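You operate a simulated robot arm through the tools that you are given. There is no shell and no other tool. Be economical: measure what you need, move in short steps, check, and stop when the job is done.

You are at the controls of a simulated robot arm. One attempt, no reset.

TASK
Swap the tan core on the spindle for the blue roll.
Fine: the core goes in the grey tub; lock the yellow bar again. Where these are worked on the way, their far stop is far enough and under half their travel is too little: yellow bar.
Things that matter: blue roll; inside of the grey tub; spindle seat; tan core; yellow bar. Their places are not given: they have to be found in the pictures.

The check looks at the end state, three seconds after you hand in, the way a careful person would. Anything else that was tipped, shoved, dropped, spilled or broken makes it a failure.

THE ROBOT
A 6-joint arm with a two-finger parallel gripper, fixed in place. Base frame: the origin is at the foot of the arm, x ahead of it, y to its left, z up; the work surface is at about z = 0.8. Units: m, rad, N and s.
With the tool pointing down near the work surface it reaches from about 0.24 to 0.64 m from the base axis. Its first joint turns from -1.152 to 1.152 rad. Payload 2.7 kg.
The TCP is the grasp point between the finger pads, 0.023 m short of the fingertips. In the tool frame z runs along the fingers and y along their closing line. The gripper opens to 0.094 m. The fingers are 0.038 m wide and 0.01 m thick; the gripper's body (0.054 by 0.096 m) begins 0.039 m behind the TCP.
Orientation is that of the tool frame in the base frame, as a unit quaternion [w, x, y, z]. With the fingers straight down and closing along the base's y, the tool's x points along the base's -x, its y along +y and its z along -z.

THE INTERFACE
- The arm moves only by the tool step_arm. Its argument "deltas" is a list of rows, each a list of 7 numbers: the shift along the base's x, y, z in m, then the turn, a rotation vector about the base's x, y, z in degrees, then the closure in counts, from 0 (fully open) to 255 (shut). In form: [[tx, ty, tz, ax, ay, az, jaw], ...]. A call has 1 to 10 rows; each row shifts and turns the commanded pose from where the row before left it. Rows are played at 5 a second. More than 0.05 m and 0.15 rad between two rows, or a gripper value outside its range, and nothing of the call is played. A pose out of reach is approached as far as the arm can. The call stops where the force on the tool passes 90 N (or 10 N more than at its start, if that is more) or the arm is blocked; 0.2 s more then pass. The fingers move at their own pace (about 0.045 m/s each) and stop on an object; they squeeze with about 44 N. The grip force told is the motor's: it shows also when the fingers shut on nothing. Time passes only in rows, and 0.2 s behind the last, so rows that do not move let the fingers close. It gives the time, the measured TCP pose, the force on the tool (base axes), the opening and the grip force at its end, in the units of the frame above (readings bear some noise), with the torque about the TCP (base axes, N m) and any sound that the robot's microphone picked up, and new pictures: "views" is both (left out), scene, wrist or none.
- Cameras (640 x 400 px; columns grow to the right, rows downward): "scene" is fixed at [0.0734, -0.4253, 1.4128]; the picture's right is [0.81, -0.58, 0.00], its down [-0.28, -0.39, -0.88] and it looks along [0.51, 0.72, -0.48] (base axes); focal length 332 px, centre (320, 200). "wrist" rides on the gripper at [0.086, 0.016, -0.074] in the tool frame; the picture's right is [-0.18, 0.98, 0.00], its down [-0.58, -0.11, -0.81] and it looks along [-0.79, -0.15, 0.59] (tool axes); focal length 243 px, centre (320, 200).
- pixel_to_xyz(camera, pixels): for up to 12 pixels [column, row] of the newest picture of that camera ("zoom" is the newest enlarged one), the place [x, y, z] in the base frame of the surface seen there, good to about 0.003 m. The clock stands still meanwhile.
- inspect(camera, box): a new picture of the part [left, top, right, bottom] of that camera's present view, enlarged. The clock stands still meanwhile.
- close_job(): hands the job in; it is judged then, once.

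Keep the steps short. Do not move on a guess: measure, check each grasp and each placing, and mend mistakes. In all there are 80 turns and 200 pictures (those below and enlarged ones count). Leave the gripper open and the arm clear of the work at the hand-in unless told otherwise, and finish with a single line.

The tools are called after "Request:" as a command line: name --pt "numbers of a row" for each row, then --argument value for the rest, lists and objects as JSON in quotes. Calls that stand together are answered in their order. step_arm: Moves the arm, as the interface text tells. Its arguments: {"type":"object","properties":{"deltas":{"type":"array","items":{"type":"array","items":{"type":"number"}}},"views":{"type":"string","enum":["both","scene","wrist","none"]}},"required":["deltas"]} The other tools are called the same way: pixel_to_xyz (camera, pixels) gives the place of the surface under pixels of a picture; inspect (camera, box) takes an enlarged picture of a part of a camera's view; close_job () hands the job in.

At the start:

```text
t: 0.0
tcp_pos: [0.2707, 0.1879, 1.1551]
orientation: [0.0, 0.0, 1.0, 0.0]
contact_force: [0.4, 0.7, -0.5]
torque: [0.03, -0.05, 0.01]
opening: 0.0939
finger_force: 0.0
```

scene: 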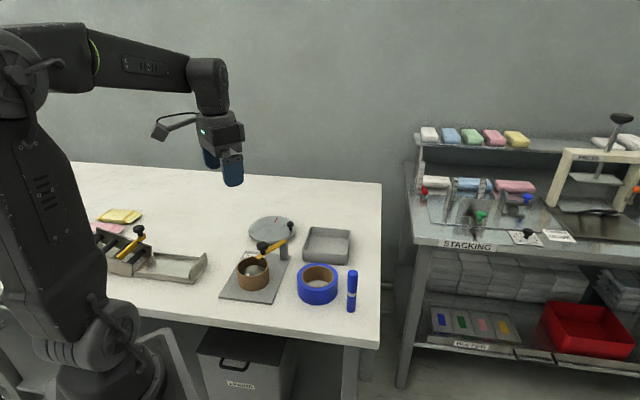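
wrist: 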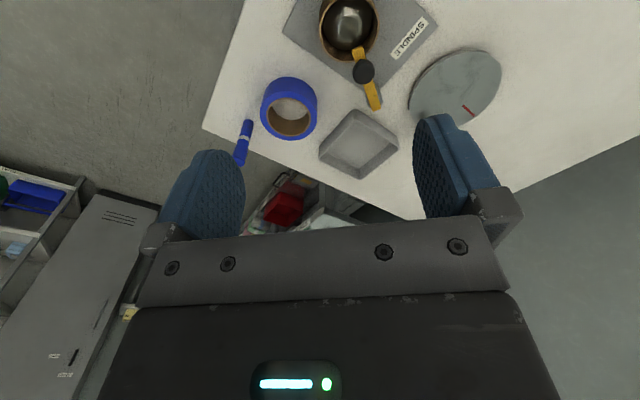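

I see the spindle around (254,268), the yellow bar over it, the blue roll at (317,283) and the tub at (327,245). First I enlarge these.

Request:
inspect --camera "scene" --box '[210, 205, 370, 315]'

Request:
inspect --camera "wrist" --box '[220, 0, 520, 190]'

```text
3.64 times, centred on (290, 260) of scene
```

zoom: 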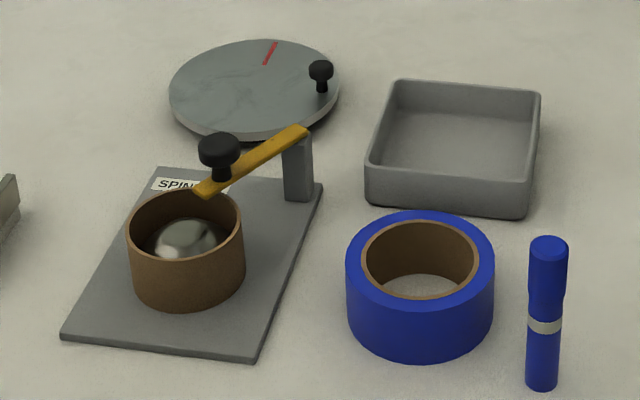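

```text
2.11 times, centred on (370, 95) of wrist
```

zoom: 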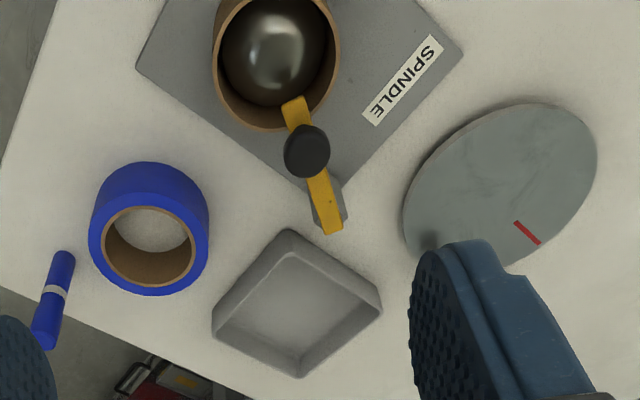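

Next I measure the bar, core, roll and tub in the enlarged wrist picture.

Request:
pixel_to_xyz --camera "zoom" --pixels '[[293, 103], [307, 140], [318, 185], [333, 230], [345, 212], [270, 128], [216, 70], [338, 60], [265, 50], [180, 60], [440, 60], [400, 80]]'

Request:
pixel_to_xyz --camera "zoom" --pixels '[[92, 245], [206, 245], [150, 205], [150, 293], [150, 235], [290, 232], [378, 305], [298, 374], [214, 325], [295, 300], [65, 255], [55, 295]]'

Request:
pixel_to_xyz --camera "scene" --pixels '[[262, 246], [284, 241], [262, 257], [287, 252], [283, 257], [237, 268], [269, 268], [254, 282], [254, 259], [253, 267], [253, 288], [320, 300]]'

```text
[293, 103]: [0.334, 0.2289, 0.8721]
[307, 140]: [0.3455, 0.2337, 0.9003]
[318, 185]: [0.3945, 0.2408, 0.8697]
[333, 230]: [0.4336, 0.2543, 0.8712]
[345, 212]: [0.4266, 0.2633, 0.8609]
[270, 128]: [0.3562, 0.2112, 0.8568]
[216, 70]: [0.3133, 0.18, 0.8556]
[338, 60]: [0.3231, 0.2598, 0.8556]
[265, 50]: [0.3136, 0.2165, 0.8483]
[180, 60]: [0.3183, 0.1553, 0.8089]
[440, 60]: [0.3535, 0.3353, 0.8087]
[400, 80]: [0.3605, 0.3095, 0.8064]
```

```text
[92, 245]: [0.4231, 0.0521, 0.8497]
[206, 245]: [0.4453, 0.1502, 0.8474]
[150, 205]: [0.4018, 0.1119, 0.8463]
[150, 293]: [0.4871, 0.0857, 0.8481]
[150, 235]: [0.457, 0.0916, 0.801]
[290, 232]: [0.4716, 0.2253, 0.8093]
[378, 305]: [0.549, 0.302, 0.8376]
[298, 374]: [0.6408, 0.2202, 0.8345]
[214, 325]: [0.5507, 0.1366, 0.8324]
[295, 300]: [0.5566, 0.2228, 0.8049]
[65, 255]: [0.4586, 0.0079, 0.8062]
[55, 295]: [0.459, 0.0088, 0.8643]
```

```text
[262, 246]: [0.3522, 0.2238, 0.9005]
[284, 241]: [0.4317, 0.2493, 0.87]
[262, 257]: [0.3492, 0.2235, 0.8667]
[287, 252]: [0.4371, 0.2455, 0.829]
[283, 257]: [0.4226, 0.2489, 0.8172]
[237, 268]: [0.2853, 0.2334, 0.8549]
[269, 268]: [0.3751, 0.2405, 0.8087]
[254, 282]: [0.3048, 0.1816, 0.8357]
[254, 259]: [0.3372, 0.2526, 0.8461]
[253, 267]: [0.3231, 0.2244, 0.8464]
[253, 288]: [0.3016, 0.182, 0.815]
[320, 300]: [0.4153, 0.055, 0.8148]
```

The bar (z≈0.87) pivots at about (0.43, 0.25) and its knob is at about (0.349, 0.229), top z 0.90. I'll go above the knob with the jaws open and check from there.

Request:
step_arm --pt "0.02 0.01 -0.04 0 0 0 0" --pt "0.02 0.01 -0.04 0 0 0 0" --pt "0.02 0.01 -0.04 0 0 0 0" --pt "0.018 0.011 -0.035 0 0 0 0" --pt "0 0 0 0 0 0 0"

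```text
t: 1.2
tcp_pos: [0.3498, 0.2277, 0.9997]
orientation: [0.001, 0.0, 1.0, 0.0]
contact_force: [0.1, 0.0, 0.1]
torque: [0.0, 0.02, 0.03]
opening: 0.0941
finger_force: 0.0
```

scene: 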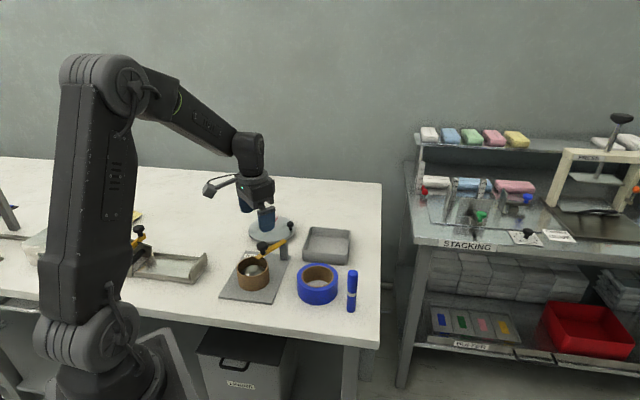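
wrist: 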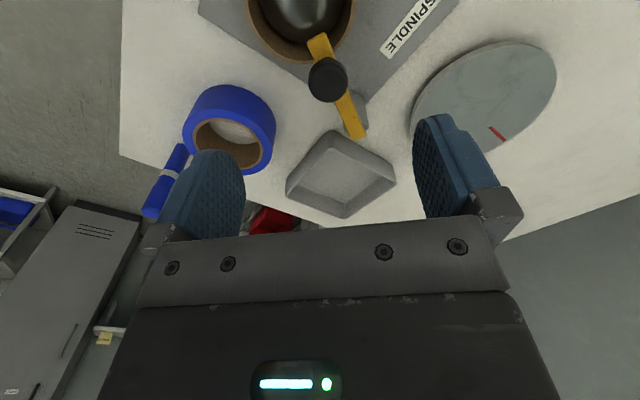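

The knob (328,80) sits between the fingers. I'll descend to z≈0.90 (fingertips 0.877, above the bar) and then close on it.

Request:
step_arm --pt "0 0 -0.04 0 0 0 0" --pt "0 0 -0.035 0 0 0 0" --pt "0 0 -0.025 0 0 0 0" --pt "0 0 0 0 0 0 0"

Request:
inspect --camera "scene" --box '[210, 195, 370, 305]'

```text
t: 2.2
tcp_pos: [0.3501, 0.2304, 0.8987]
orientation: [0.001, 0.0, 1.0, 0.0]
contact_force: [0.4, -1.0, 0.3]
torque: [-0.01, 0.0, 0.01]
opening: 0.094
finger_force: 0.1
```

scene: 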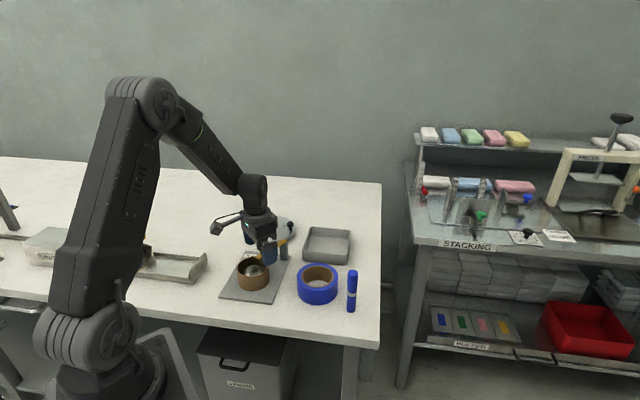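
wrist: 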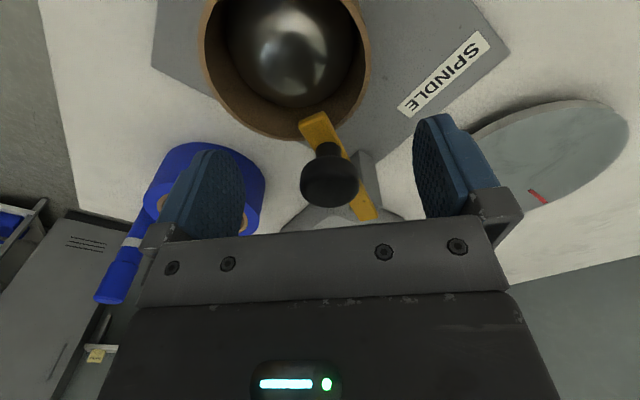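

```text
3.64 times, centred on (290, 250) of scene
```

zoom: 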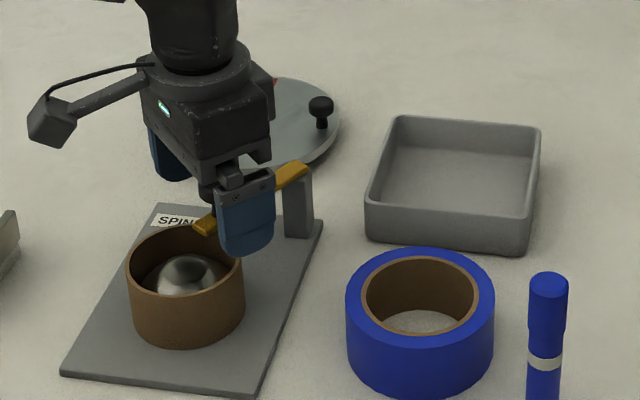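

The knob is centred between the pads, so I close on it. Opening and force will tell whether it is held.

Request:
step_arm --pt "0 0 0 0 0 0 180" --pt "0 0 0 0 0 0 255" --pt "0 0 0 0 0 0 255" --pt "0 0 0 0 0 0 255" --pt "0 0 0 0 0 0 255" --views "wrist"

```text
t: 3.4
tcp_pos: [0.3503, 0.2322, 0.8997]
orientation: [0.001, -0.002, 1.0, 0.002]
contact_force: [-2.5, 26.0, -6.6]
torque: [0.08, -0.18, 0.57]
opening: 0.029
finger_force: 44.9
```

wrist: 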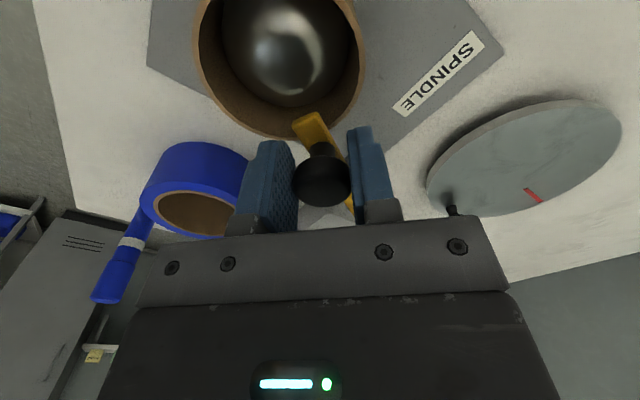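

Held: opening 0.029, force 45 N, with a side load of +26 N in y. I'll test a small swing toward +y around the pivot.

Request:
step_arm --pt "-0.001 0.005 0 0 0 0 255" --pt "-0.001 0.005 0 0 0 0 255" --pt "-0.001 0.005 0 0 0 0 255" --views "wrist"

```text
t: 4.2
tcp_pos: [0.3449, 0.2446, 0.8999]
orientation: [-0.002, 0.0, 1.0, -0.001]
contact_force: [-1.0, -2.7, 2.9]
torque: [0.17, 0.15, -0.24]
opening: 0.0287
finger_force: 45.6
```

wrist: 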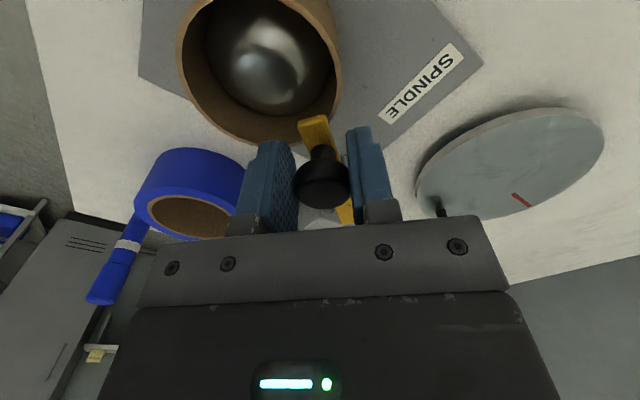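

It swings freely toward +y. I'll follow the arc about the pivot (radius 0.085), turning the tool with it.

Request:
step_arm --pt "-0.0003 0.0119 0 0 0 -8 255" --pt "0.0013 0.0118 0 0 0 -8 255" --pt "0.003 0.0115 0 0 0 -8 255" --pt "0.0045 0.011 0 0 0 -8 255" --pt "0.006 0.0102 0 0 0 -8 255" --pt "0 0 0 0 0 0 255"

```text
t: 5.6
tcp_pos: [0.3607, 0.3006, 0.9003]
orientation: [0.001, 0.342, 0.94, 0.0]
contact_force: [-1.9, 4.0, -1.9]
torque: [0.25, 0.39, 0.23]
opening: 0.0283
finger_force: 45.0
```

scene: 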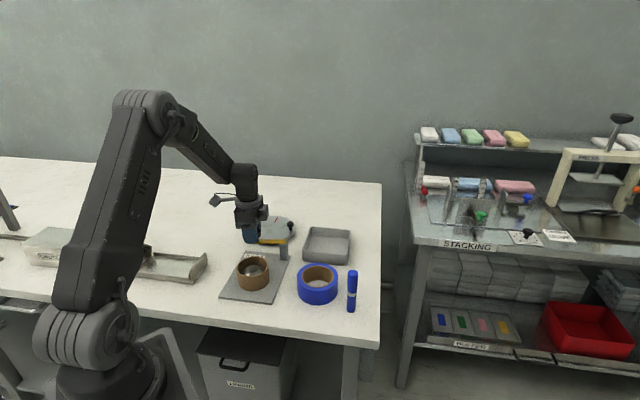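
wrist: 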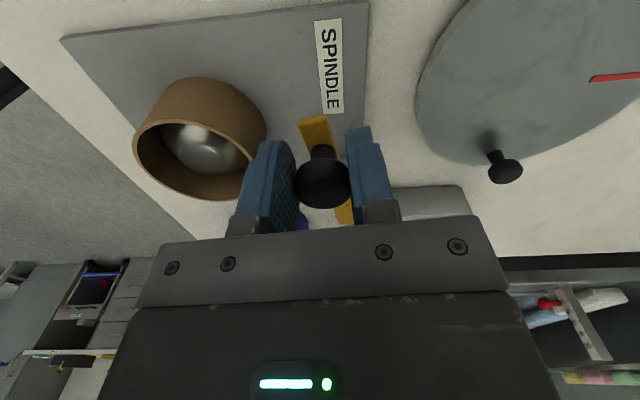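

The bar follows. Before going on I check the height of the turntable and its knob.

Request:
pixel_to_xyz --camera "wrist" --pixels '[[505, 168], [505, 178], [460, 120], [430, 60], [600, 78], [318, 125], [345, 212]]'

```text
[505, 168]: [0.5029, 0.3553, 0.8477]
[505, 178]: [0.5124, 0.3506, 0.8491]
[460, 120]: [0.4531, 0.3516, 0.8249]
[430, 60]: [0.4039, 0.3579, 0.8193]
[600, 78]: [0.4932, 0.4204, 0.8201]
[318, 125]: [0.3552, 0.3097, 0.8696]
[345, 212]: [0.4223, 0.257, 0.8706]
```

All are below the bar (0.85 against 0.877). I continue the arc to about 74°.

Request:
step_arm --pt "0.0074 0.0093 0 0 0 -8 255" --pt "0.0086 0.0082 0 0 0 -8 255" --pt "0.0096 0.0069 0 0 0 -8 255" --pt "0.0105 0.0055 0 0 0 -8 255" --pt "0.0112 0.004 0 0 0 -8 255" --pt "0 0 0 0 0 0 255"

```text
t: 6.8
tcp_pos: [0.3916, 0.3269, 0.896]
orientation: [-0.008, 0.637, 0.771, -0.028]
contact_force: [-30.8, -15.3, 21.3]
torque: [-0.8, -0.12, -0.45]
opening: 0.0296
finger_force: 44.9
stopped in row 6: the force on the tool passed its limit at 95 N (the readings are from after the stop); the commanded pose is now the measured one
```

scene: 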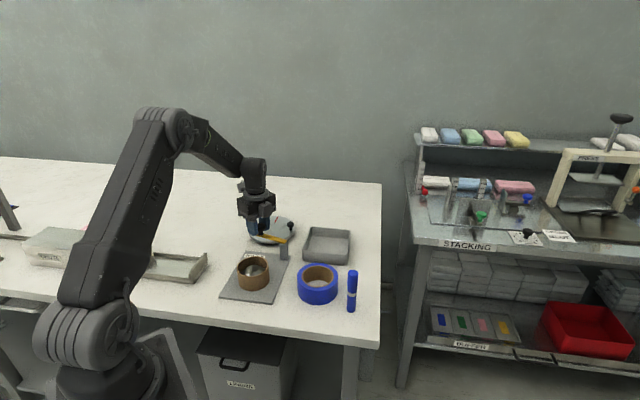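
wrist: 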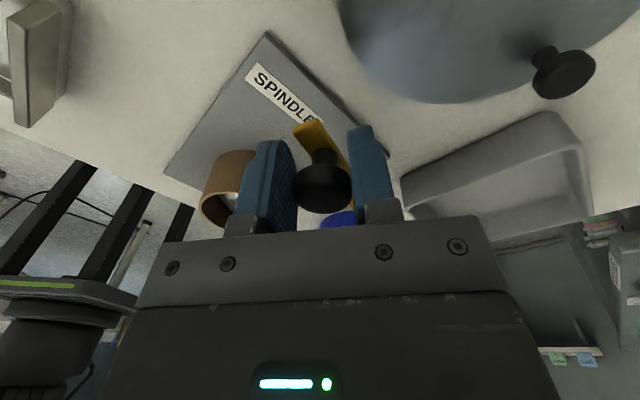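

It stopped at about 63°, nearly 80° from the start, so this is the far stop. I open and rise clear.

Request:
step_arm --pt "0 0 0 0 0 0 100" --pt "0 0 0 0 0 0 0" --pt "0 0 0 0 0 0 0" --pt "0 0 0.04 0 0 0 0" --pt "0 0 0.05 0 0 0 0" --pt "0 0 0.05 0 0 0 0" --pt "0 0 0 0 0 0 0"

Request:
inspect --camera "scene" --box '[210, 205, 370, 305]'

```text
t: 8.4
tcp_pos: [0.3948, 0.3282, 1.037]
orientation: [-0.006, 0.636, 0.772, -0.023]
contact_force: [-0.2, -0.5, -0.4]
torque: [0.02, 0.01, 0.02]
opening: 0.0939
finger_force: 0.1
```

scene: 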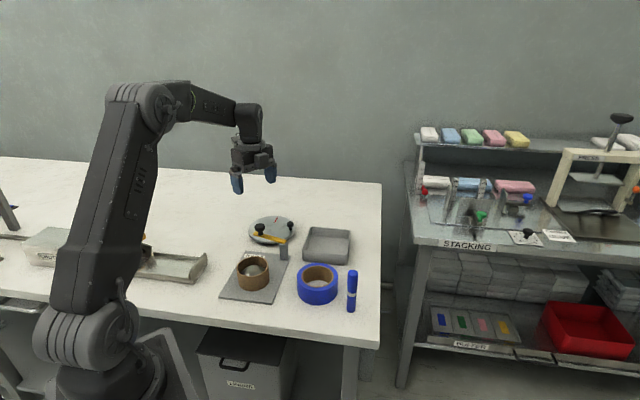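
wrist: 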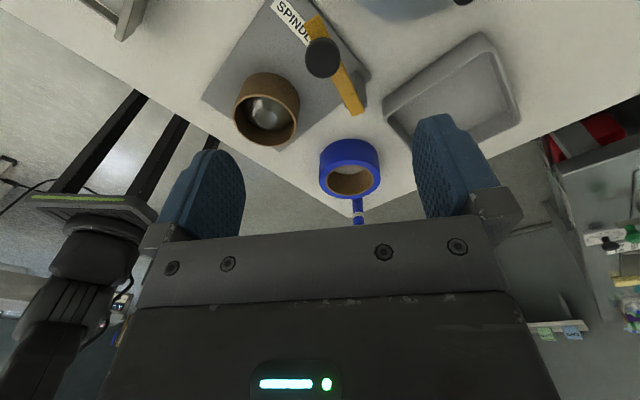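

```text
4.00 times, centred on (290, 255) of scene
```

zoom: 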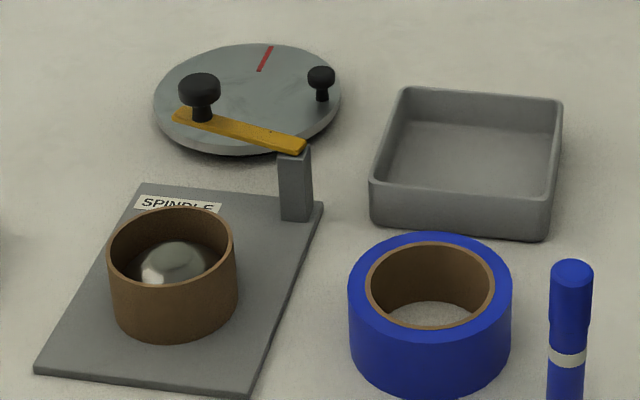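

The bar is well clear of the core. I turn the tool back and move over the core at about (0.318, 0.219).

Request:
step_arm --pt "-0.0077 -0.0109 0 0 0 7.9 0" --pt "-0.0077 -0.0109 0 0 0 7.9 0" --pt "-0.0077 -0.0109 0 0 0 7.9 0" --pt "-0.0077 -0.0109 0 0 0 7.9 0" --pt "-0.0077 -0.0109 0 0 0 7.9 0" --pt "-0.0077 -0.0109 0 0 0 7.9 0" --pt "-0.0077 -0.0109 0 0 0 7.9 0" --pt "-0.0077 -0.0109 0 0 0 7.9 0" --pt "-0.0077 -0.0109 0 0 0 7.9 0" --pt "-0.0077 -0.0109 0 0 0 7.9 0"

Request:
inspect --camera "scene" --box '[210, 235, 310, 305]'

```text
t: 10.6
tcp_pos: [0.3182, 0.2192, 1.0369]
orientation: [0.01, -0.001, 1.0, -0.021]
contact_force: [-1.1, 0.2, 0.7]
torque: [-0.03, -0.01, -0.01]
opening: 0.0942
finger_force: 0.1
```

scene: 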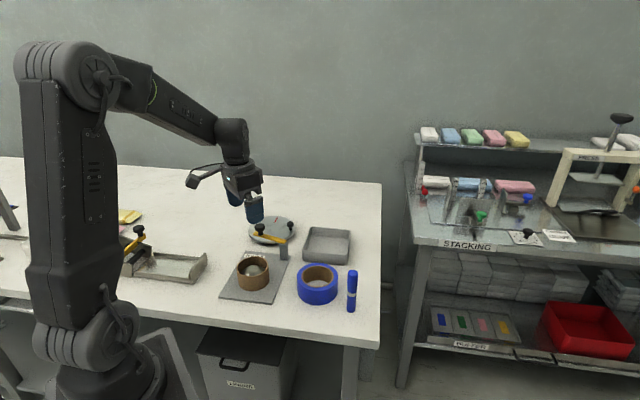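
wrist: 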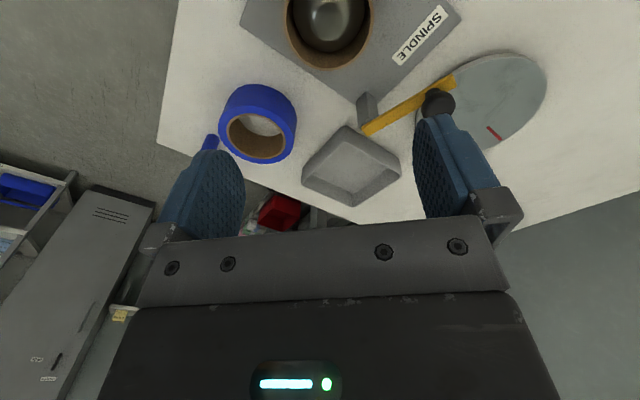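

```text
5.71 times, centred on (260, 270) of scene
```

zoom: 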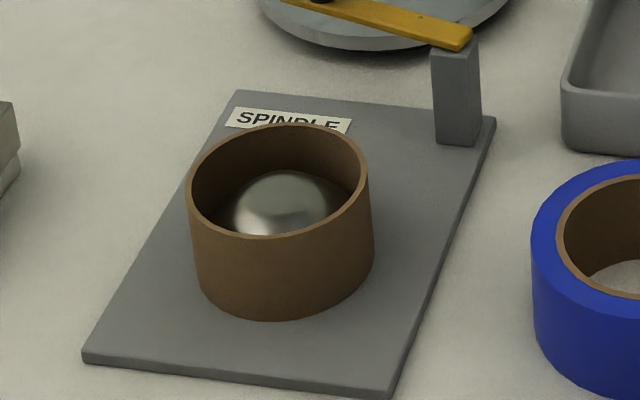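

I measure the core's rim and the dome in the enlarged view. There is also a 2.6° tool tilt left over, which I'll take out.

Request:
pixel_to_xyz --camera "zoom" --pixels '[[189, 192], [367, 172], [270, 126], [272, 236], [340, 218], [215, 222], [330, 136], [215, 146], [288, 185], [245, 220], [330, 200], [276, 270]]'

Request:
step_arm --pt "0 0 -0.02 2.4 1.15 0 0" --pt "0 0 -0.04 0 0 0 0" --pt "0 0 0 0 0 0 0"

```text
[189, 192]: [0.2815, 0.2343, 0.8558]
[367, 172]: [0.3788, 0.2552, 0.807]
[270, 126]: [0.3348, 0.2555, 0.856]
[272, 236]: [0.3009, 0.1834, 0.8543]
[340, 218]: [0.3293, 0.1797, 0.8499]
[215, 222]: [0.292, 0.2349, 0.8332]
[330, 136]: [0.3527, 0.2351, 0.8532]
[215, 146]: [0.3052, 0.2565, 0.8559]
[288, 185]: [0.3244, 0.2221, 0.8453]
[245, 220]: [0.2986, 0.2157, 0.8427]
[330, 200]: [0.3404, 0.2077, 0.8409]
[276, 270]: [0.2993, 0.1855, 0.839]
```

```text
t: 11.4
tcp_pos: [0.3194, 0.2191, 0.9768]
orientation: [0.0, 0.0, 1.0, -0.001]
contact_force: [-0.2, 1.2, 0.0]
torque: [0.0, 0.0, -0.01]
opening: 0.0941
finger_force: 0.1
```

scene: 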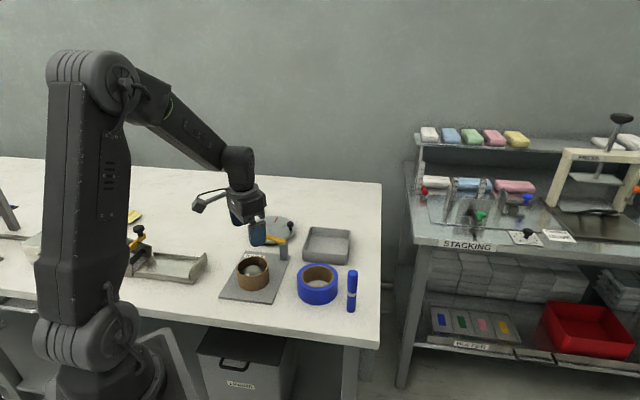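
wrist: 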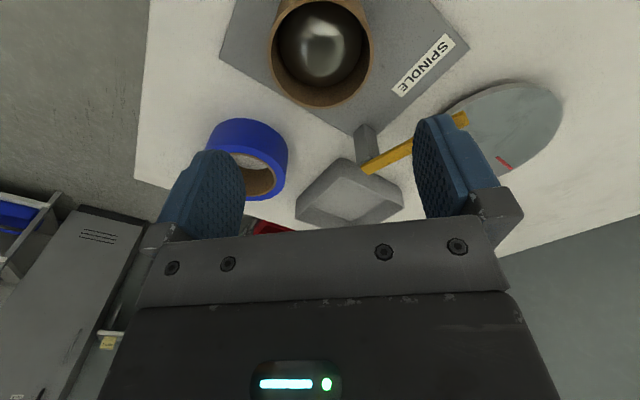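

The core centre is (0.318, 0.219), diameter 0.080, top z 0.856. I descend to TCP z≈0.862 so the pads take only the top 17 mm, then close.

Request:
step_arm --pt "-0.001 0 -0.045 0 0 0 0" --pt "0 0 -0.04 0 0 0 0" --pt "0 0 -0.03 0 0 0 0" --pt "0 0 0 0 0 0 0" --pt "0 0 0 0 0 0 60" --pt "0 0 0 0 0 0 120" --pt "0 0 0 0 0 0 120"

Request:
inspect --camera "scene" --box '[210, 205, 370, 305]'

```text
t: 13.0
tcp_pos: [0.3177, 0.2181, 0.8606]
orientation: [-0.001, 0.001, 1.0, 0.0]
contact_force: [0.0, -0.3, 1.0]
torque: [0.02, 0.01, -0.02]
opening: 0.0828
finger_force: 44.1
```

scene: 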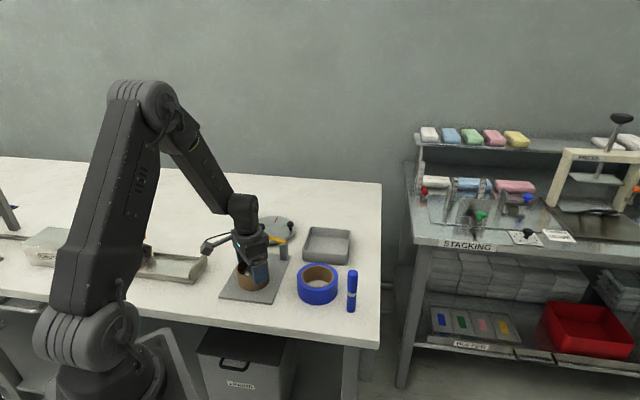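
wrist: 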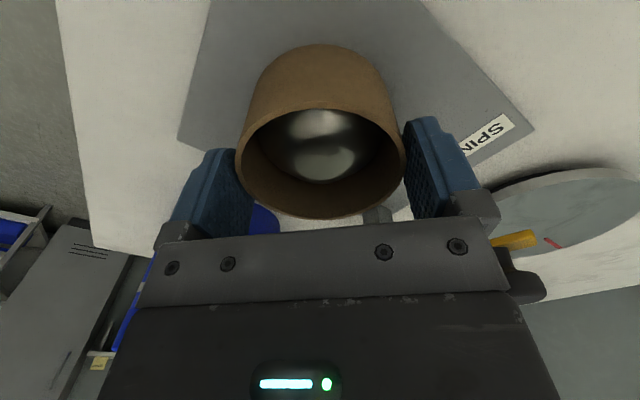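

```text
4.00 times, centred on (290, 255) of scene
```

zoom: 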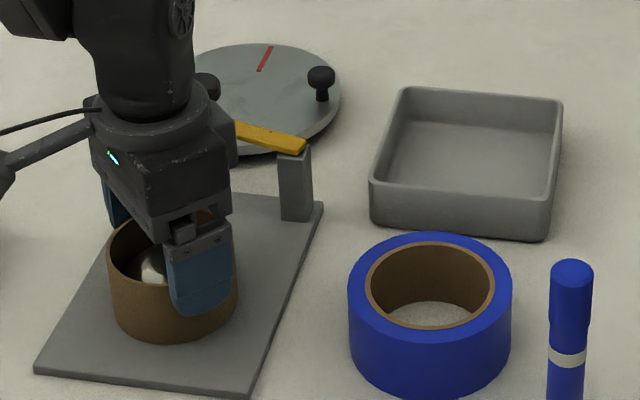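

The core is held (opening 0.083, 44 N). I lift it straight up 0.12.

Request:
step_arm --pt "0 0 0.02 0 0 0 120" --pt "0 0 0.03 0 0 0 120" --pt "0 0 0.035 0 0 0 120" --pt "0 0 0.035 0 0 0 120" --pt "0 0 0 0 0 0 120"

Request:
inspect --camera "scene" --box '[210, 205, 370, 305]'

```text
t: 14.2
tcp_pos: [0.3181, 0.2201, 0.981]
orientation: [-0.001, 0.0, 1.0, -0.001]
contact_force: [-0.2, -0.2, -0.3]
torque: [0.0, 0.04, 0.01]
opening: 0.0827
finger_force: 43.9
```

scene: 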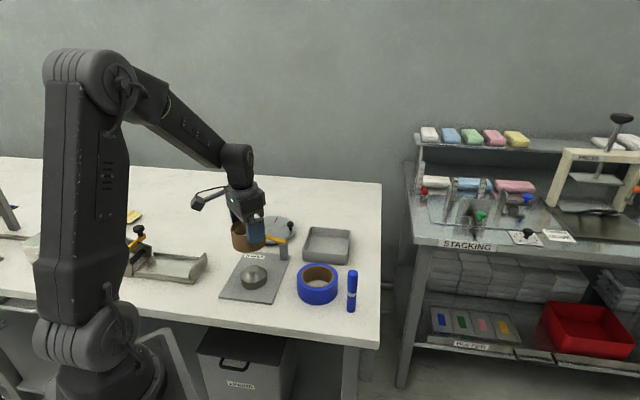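
wrist: 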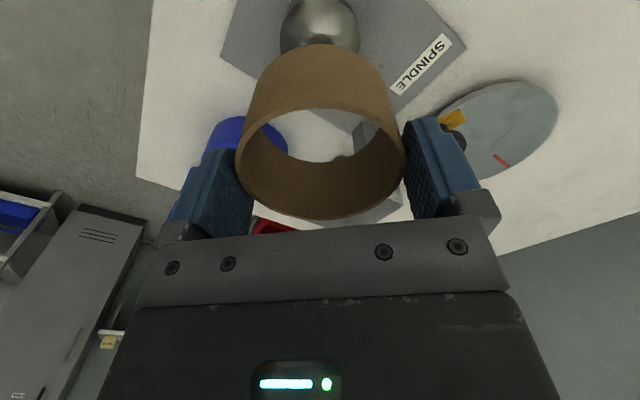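

```text
4.00 times, centred on (290, 255) of scene
```

zoom: 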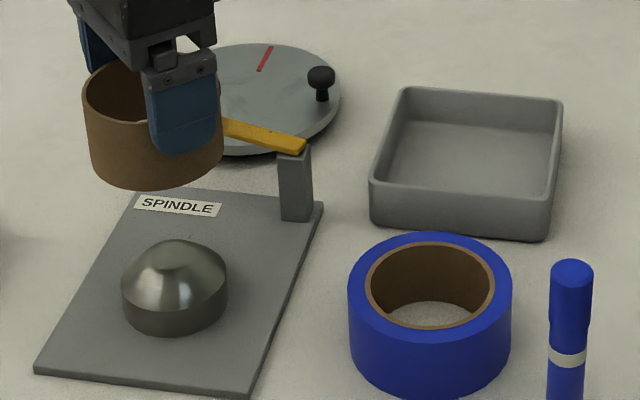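

The core is off and the spindle is a short cylinder with a rounded cone. I measure the tub's rim, the spindle and the roll now.

Request:
pixel_to_xyz --camera "zoom" --pixels '[[403, 90], [560, 100], [548, 212], [373, 184], [460, 160], [175, 250], [123, 290], [226, 288], [175, 303], [410, 100], [545, 190], [390, 170]]'

Request:
pixel_to_xyz --camera "zoom" --pixels '[[351, 290], [509, 288], [430, 235], [428, 341], [430, 245], [430, 326], [369, 285], [492, 283], [485, 325], [375, 250], [490, 250], [370, 325]]'

```text
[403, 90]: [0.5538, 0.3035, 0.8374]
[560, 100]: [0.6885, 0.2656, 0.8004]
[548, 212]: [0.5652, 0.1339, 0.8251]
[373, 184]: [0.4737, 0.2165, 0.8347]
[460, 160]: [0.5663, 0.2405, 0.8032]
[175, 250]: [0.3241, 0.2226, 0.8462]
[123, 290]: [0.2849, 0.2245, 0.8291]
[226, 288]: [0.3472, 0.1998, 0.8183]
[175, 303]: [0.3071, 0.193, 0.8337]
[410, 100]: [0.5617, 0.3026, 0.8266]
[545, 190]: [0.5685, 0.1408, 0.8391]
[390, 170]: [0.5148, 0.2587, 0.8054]
```

```text
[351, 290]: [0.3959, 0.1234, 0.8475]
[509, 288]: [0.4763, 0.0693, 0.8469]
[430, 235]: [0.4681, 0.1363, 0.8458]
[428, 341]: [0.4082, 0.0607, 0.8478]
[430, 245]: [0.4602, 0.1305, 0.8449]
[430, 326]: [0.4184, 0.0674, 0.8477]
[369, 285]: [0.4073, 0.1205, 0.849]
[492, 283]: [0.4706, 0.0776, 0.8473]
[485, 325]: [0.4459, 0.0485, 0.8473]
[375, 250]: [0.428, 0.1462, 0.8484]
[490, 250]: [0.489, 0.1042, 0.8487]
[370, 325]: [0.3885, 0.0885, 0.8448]
```

The tub centre is (0.557, 0.219), floor 0.804, rim 0.838. I carry the core over it at this height.

Request:
step_arm --pt "0.04 0 0.01 0 0 0 120" --pt "0.04 0 0 0 0 0 120" --pt "0.04 0 0 0 0 0 120" --pt "0.04 0 0 0 0 0 120" --pt "0.04 0 0 0 0 0 120" --pt "0.039 0 0 0 0 0 120" --pt "0 0 -0.04 0 0 0 120" --pt "0 0 0 0 0 0 120"

Request:
inspect --camera "scene" --box '[250, 185, 410, 285]'

```text
t: 16.0
tcp_pos: [0.5553, 0.2196, 0.9492]
orientation: [-0.001, 0.0, 1.0, -0.001]
contact_force: [0.1, 0.1, -0.1]
torque: [0.01, -0.01, 0.02]
opening: 0.0825
finger_force: 43.9
```

scene: 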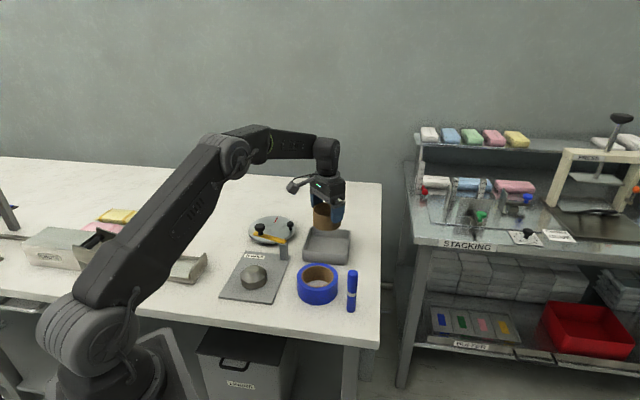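
wrist: 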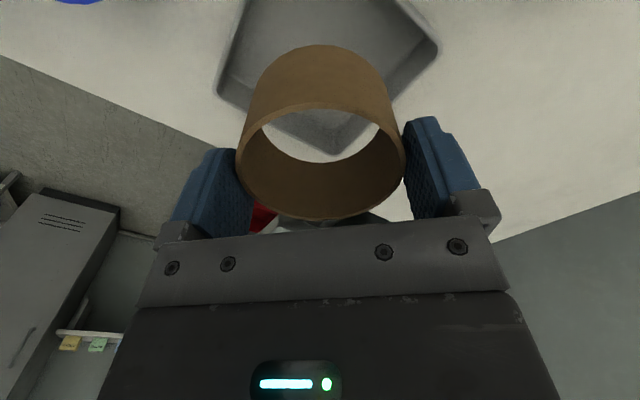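

```text
4.00 times, centred on (330, 235) of scene
```

zoom: 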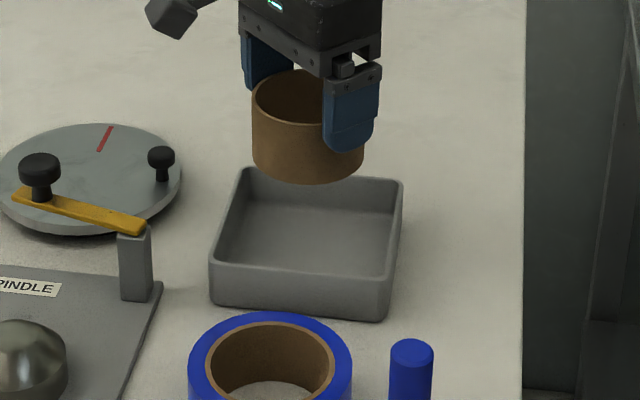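

The core hangs over the tub's middle. I lower to TCP z≈0.862.

Request:
step_arm --pt "0.001 0 -0.03 0 0 0 120" --pt "0 0 -0.03 0 0 0 120" --pt "0 0 -0.017 0 0 0 120" --pt "0 0 -0.01 0 0 0 120" --pt "0 0 0 0 0 0 120"

Request:
inspect --camera "scene" --box '[250, 185, 410, 285]'

```text
t: 17.2
tcp_pos: [0.5573, 0.2195, 0.8644]
orientation: [-0.001, 0.0, 1.0, -0.002]
contact_force: [1.2, 0.0, 0.3]
torque: [0.03, -0.01, 0.02]
opening: 0.0827
finger_force: 44.2
```

scene: 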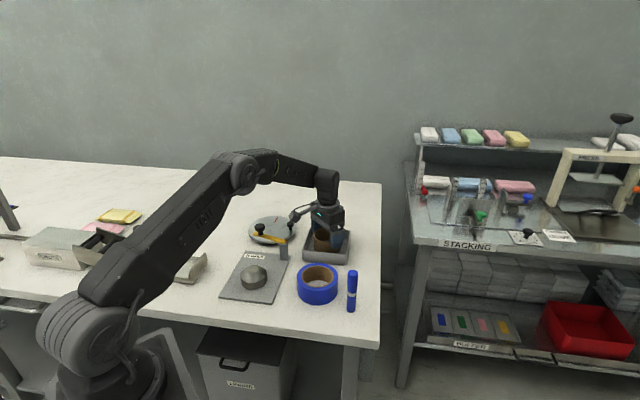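
wrist: 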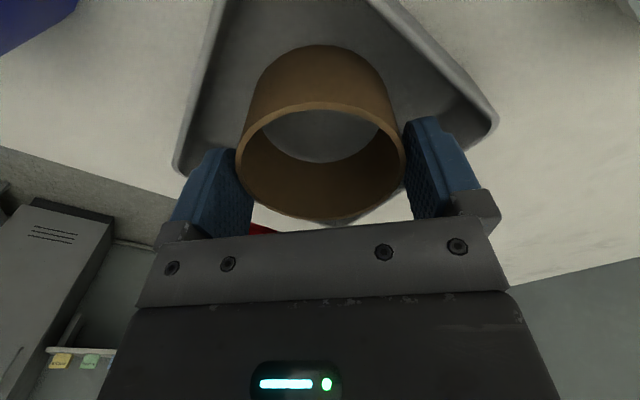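

```text
4.00 times, centred on (330, 235) of scene
```

zoom: 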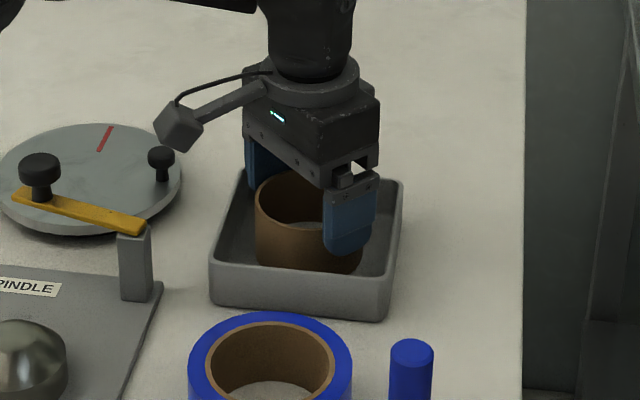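

The core is inside the walls, about 7 mm above the floor. I lower 5 mm more, open and rise.

Request:
step_arm --pt "0 0 -0.005 0 0 0 120" --pt "0 0 0 0 0 0 12" --pt "0 0 0 0 0 0 12" --pt "0 0 0.01 0 0 0 12" --pt "0 0 0.04 0 0 0 0" --pt "0 0 0.05 0 0 0 0" --pt "0 0 0 0 0 0 0"

Request:
inspect --camera "scene" --box '[250, 185, 410, 285]'

```text
t: 18.8
tcp_pos: [0.555, 0.2197, 0.956]
orientation: [-0.001, 0.0, 1.0, -0.001]
contact_force: [-0.3, 0.5, -0.1]
torque: [0.0, -0.03, 0.0]
opening: 0.094
finger_force: 0.0
```

scene: 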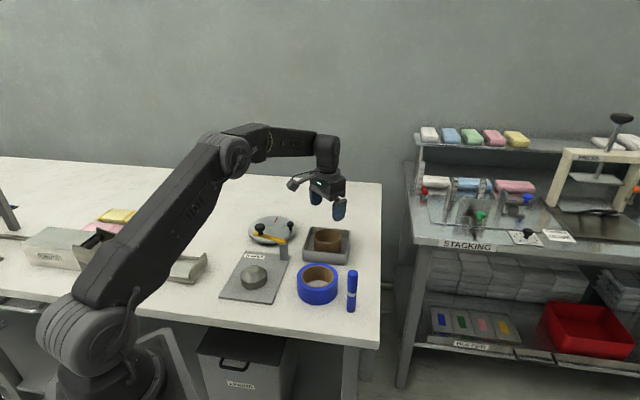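
wrist: 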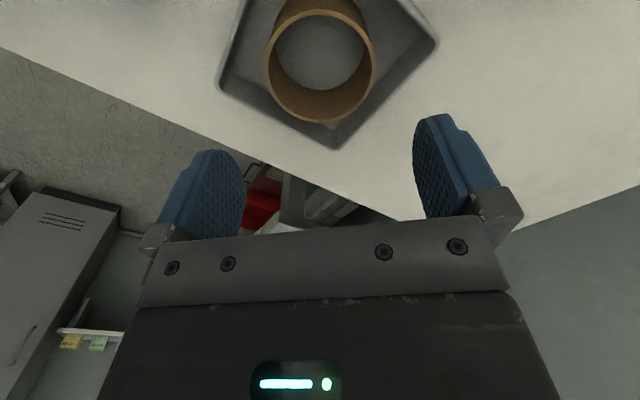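

```text
4.00 times, centred on (330, 235) of scene
```

zoom: 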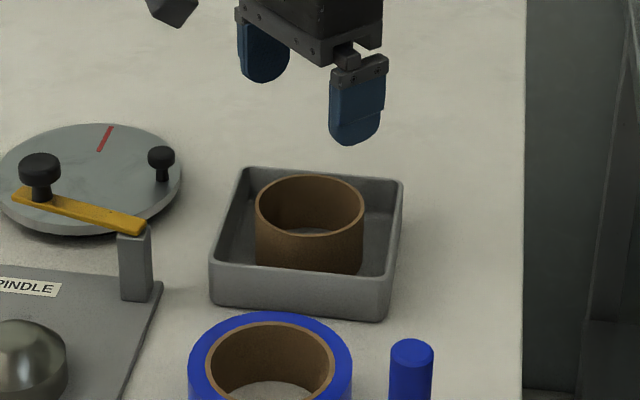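

The core lies flat in the tub. The roll (centre 0.439, 0.098, diameter 0.098) is wider than the jaws, so I'll grip its +y wall, away from the marker. I move above (0.439, 0.139) with the jaws half shut.

Request:
step_arm --pt "-0.03 -0.02 0 0 0 0 60" --pt "-0.03 -0.02 0 0 0 0 119" --pt "-0.03 -0.02 0 0 0 0 119" --pt "-0.026 -0.0207 0 0 0 0 119" --pt "0 0 0 0 0 0 119" --pt "0 0 0 0 0 0 119"

Request:
inspect --camera "scene" --box '[210, 205, 370, 305]'

```text
t: 20.2
tcp_pos: [0.44, 0.1402, 0.9591]
orientation: [0.0, -0.001, 1.0, -0.001]
contact_force: [-0.6, 0.0, 0.0]
torque: [0.02, -0.02, -0.02]
opening: 0.0502
finger_force: 0.0
```

scene: 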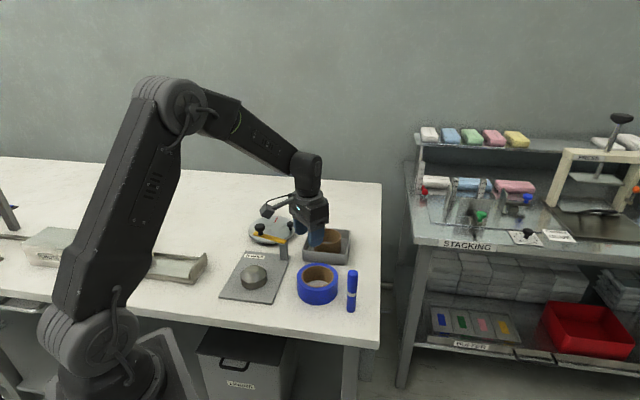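
wrist: 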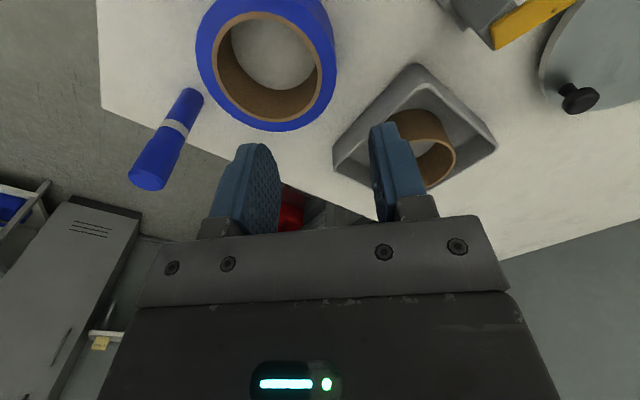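

```text
4.00 times, centred on (290, 255) of scene
```

zoom: 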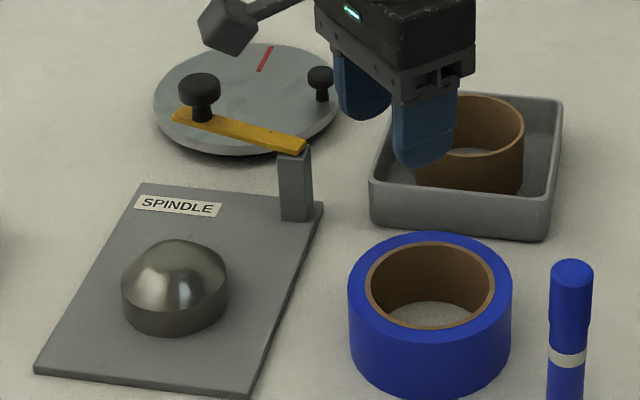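

I confirm the roll's place from the wrist view before descending.

Request:
pixel_to_xyz --camera "wrist" --pixels '[[198, 55], [333, 50], [272, 122], [322, 60], [219, 60], [275, 114], [265, 0], [312, 28], [330, 80]]'

Request:
pixel_to_xyz --camera "zoom" --pixels '[[140, 262], [215, 262], [175, 244], [155, 262], [195, 262], [122, 288], [228, 286], [175, 310], [150, 330], [200, 325], [175, 332], [175, 270]]'

```text
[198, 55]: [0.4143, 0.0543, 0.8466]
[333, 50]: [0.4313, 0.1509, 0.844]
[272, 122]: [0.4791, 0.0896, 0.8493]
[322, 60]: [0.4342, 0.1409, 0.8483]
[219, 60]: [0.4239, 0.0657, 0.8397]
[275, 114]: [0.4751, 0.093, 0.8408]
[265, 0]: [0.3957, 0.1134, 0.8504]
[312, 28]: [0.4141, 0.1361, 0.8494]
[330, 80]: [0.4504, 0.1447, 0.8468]
```

```text
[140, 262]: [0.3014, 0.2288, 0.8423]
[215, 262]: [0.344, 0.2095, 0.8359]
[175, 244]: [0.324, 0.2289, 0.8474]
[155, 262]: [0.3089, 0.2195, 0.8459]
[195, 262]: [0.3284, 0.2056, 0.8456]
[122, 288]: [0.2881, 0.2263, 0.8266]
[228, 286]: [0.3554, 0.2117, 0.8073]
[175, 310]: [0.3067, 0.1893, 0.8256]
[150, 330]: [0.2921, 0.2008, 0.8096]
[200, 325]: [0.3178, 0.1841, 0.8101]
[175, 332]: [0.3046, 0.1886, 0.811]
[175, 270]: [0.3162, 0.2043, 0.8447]
```

The roll centre is about (0.438, 0.0995). I descend to z≈0.856 so the pads straddle the wall at y≈0.14, without closing yet.

Request:
step_arm --pt "-0.002 0 -0.04 0 0 0 119" --pt "0 0 -0.035 0 0 0 119" --pt "0 0 -0.02 0 0 0 119" --pt "0 0 -0.007 0 0 0 119" --pt "0 0 0 0 0 0 119"

Request:
inspect --camera "scene" --box '[230, 215, 390, 315]'

```text
t: 21.4
tcp_pos: [0.4391, 0.1385, 0.8575]
orientation: [-0.001, 0.001, 1.0, -0.001]
contact_force: [1.3, 0.1, -1.2]
torque: [0.0, -0.03, 0.02]
opening: 0.05
finger_force: 0.1
```

scene: 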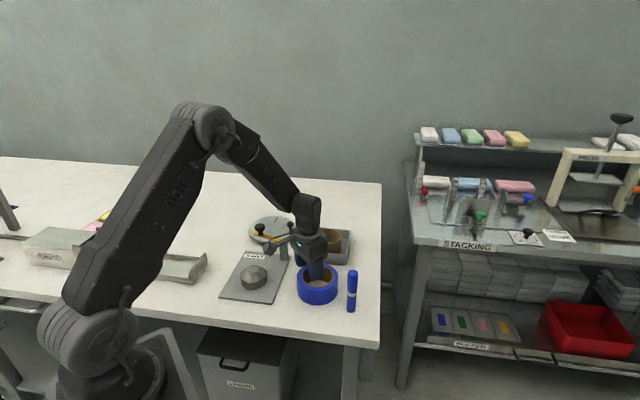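
wrist: 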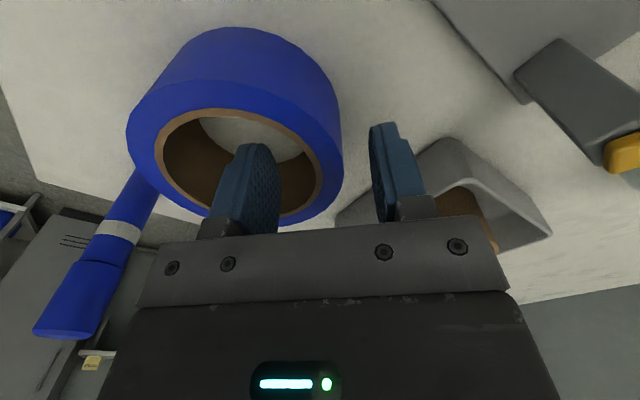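

```text
4.00 times, centred on (310, 265) of scene
```

zoom: 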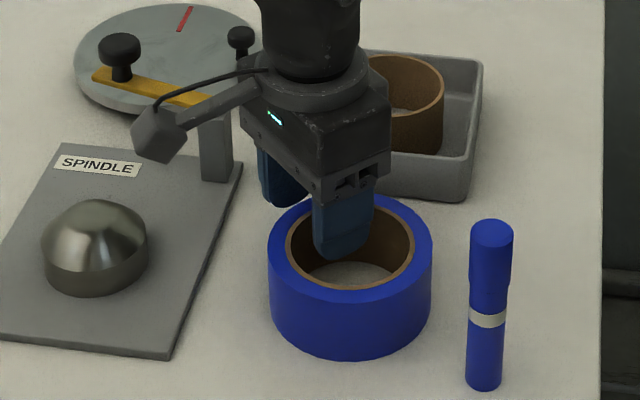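

One finger is in the hole and one outside the wall, so I close.

Request:
step_arm --pt "0 0 0 0 0 0 170" --pt "0 0 0 0 0 0 230" --pt "0 0 0 0 0 0 255" --pt "0 0 0 0 0 0 255"

Request:
inspect --camera "scene" --box '[230, 215, 390, 315]'

```text
t: 22.4
tcp_pos: [0.4388, 0.1386, 0.8584]
orientation: [0.0, 0.0, 1.0, -0.001]
contact_force: [-1.1, 0.7, -0.3]
torque: [0.16, -0.03, 0.05]
opening: 0.0204
finger_force: 44.1
```

scene: 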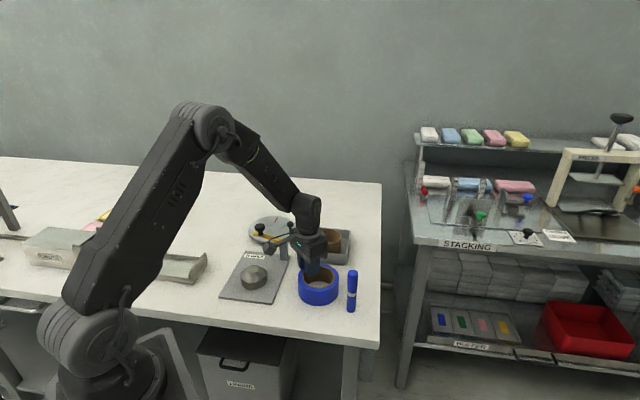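
wrist: 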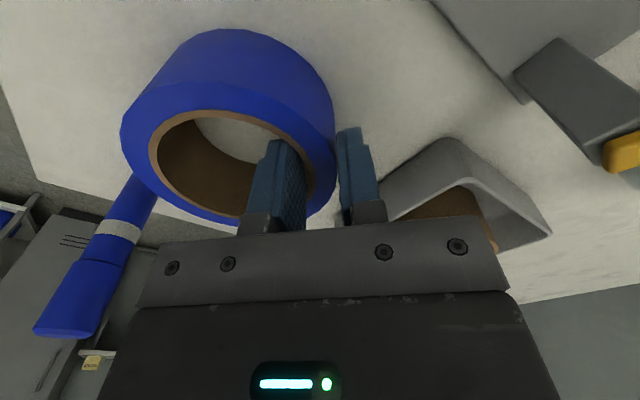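

```text
4.00 times, centred on (310, 265) of scene
```

zoom: 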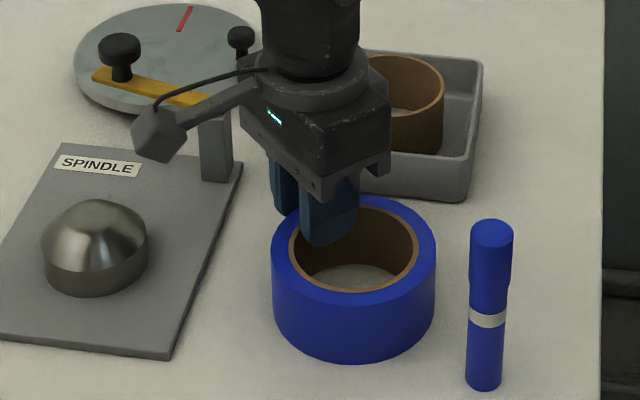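

Gripped (opening 0.020, 44 N). I lift 0.10 and check that it hangs level.

Request:
step_arm --pt "0 0 0.02 0 0 0 255" --pt "0 0 0.04 0 0 0 255" --pt "0 0 0.04 0 0 0 255" --pt "0 0 0 0 0 0 255"

Request:
inspect --camera "scene" --box '[240, 190, 400, 290]'

```text
t: 23.4
tcp_pos: [0.4393, 0.1382, 0.9572]
orientation: [-0.001, 0.0, 1.0, -0.001]
contact_force: [0.8, -0.5, -1.5]
torque: [0.05, 0.02, 0.02]
opening: 0.0201
finger_force: 43.9
```

scene: 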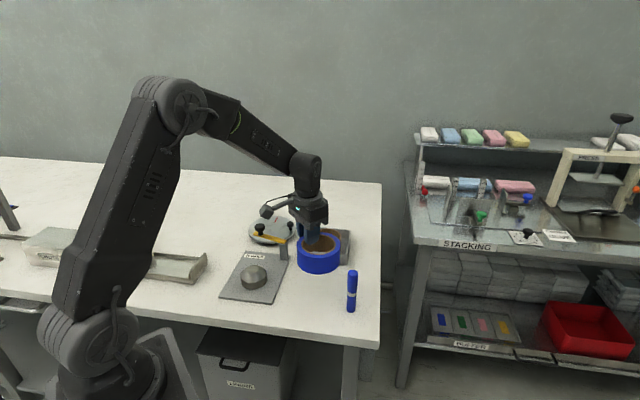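
wrist: 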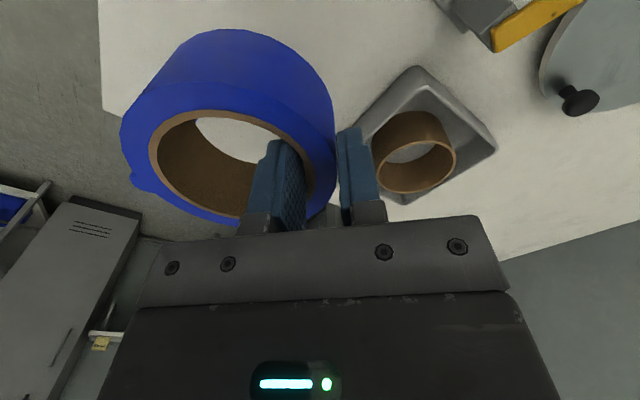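

```text
4.00 times, centred on (320, 240) of scene
```

zoom: 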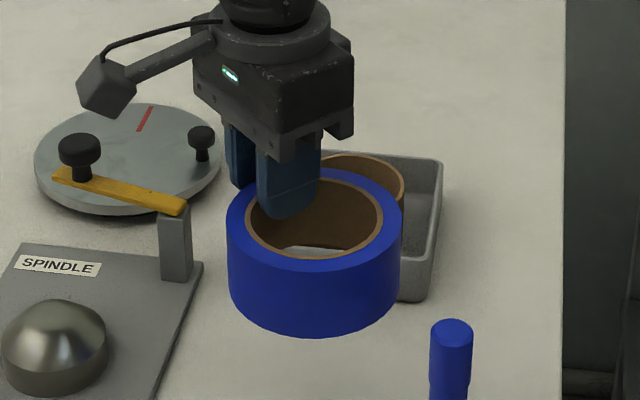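

I measure the held roll's rim to get its centre relative to the TCP, and check it is level.

Request:
pixel_to_xyz --camera "zoom" --pixels '[[238, 225], [392, 225], [315, 265], [378, 200], [250, 245], [380, 245], [345, 260], [280, 262], [370, 188], [330, 174], [232, 210], [398, 210]]'

Request:
pixel_to_xyz --camera "wrist" --pixels '[[135, 135], [150, 180], [225, 215], [190, 100], [280, 115], [315, 165]]'

```text
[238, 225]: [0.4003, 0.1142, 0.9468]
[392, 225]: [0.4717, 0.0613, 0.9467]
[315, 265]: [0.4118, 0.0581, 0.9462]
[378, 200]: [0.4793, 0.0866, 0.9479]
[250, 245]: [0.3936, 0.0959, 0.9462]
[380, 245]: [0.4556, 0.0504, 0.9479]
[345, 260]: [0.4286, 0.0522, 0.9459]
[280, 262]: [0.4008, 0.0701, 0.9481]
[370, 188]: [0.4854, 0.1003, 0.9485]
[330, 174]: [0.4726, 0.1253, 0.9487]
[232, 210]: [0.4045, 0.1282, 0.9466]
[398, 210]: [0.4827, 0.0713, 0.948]
```

```text
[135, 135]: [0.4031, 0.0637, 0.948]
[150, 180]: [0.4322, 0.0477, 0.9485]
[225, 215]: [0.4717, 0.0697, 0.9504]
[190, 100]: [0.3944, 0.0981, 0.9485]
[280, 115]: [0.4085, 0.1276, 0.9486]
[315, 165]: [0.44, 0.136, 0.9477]
```

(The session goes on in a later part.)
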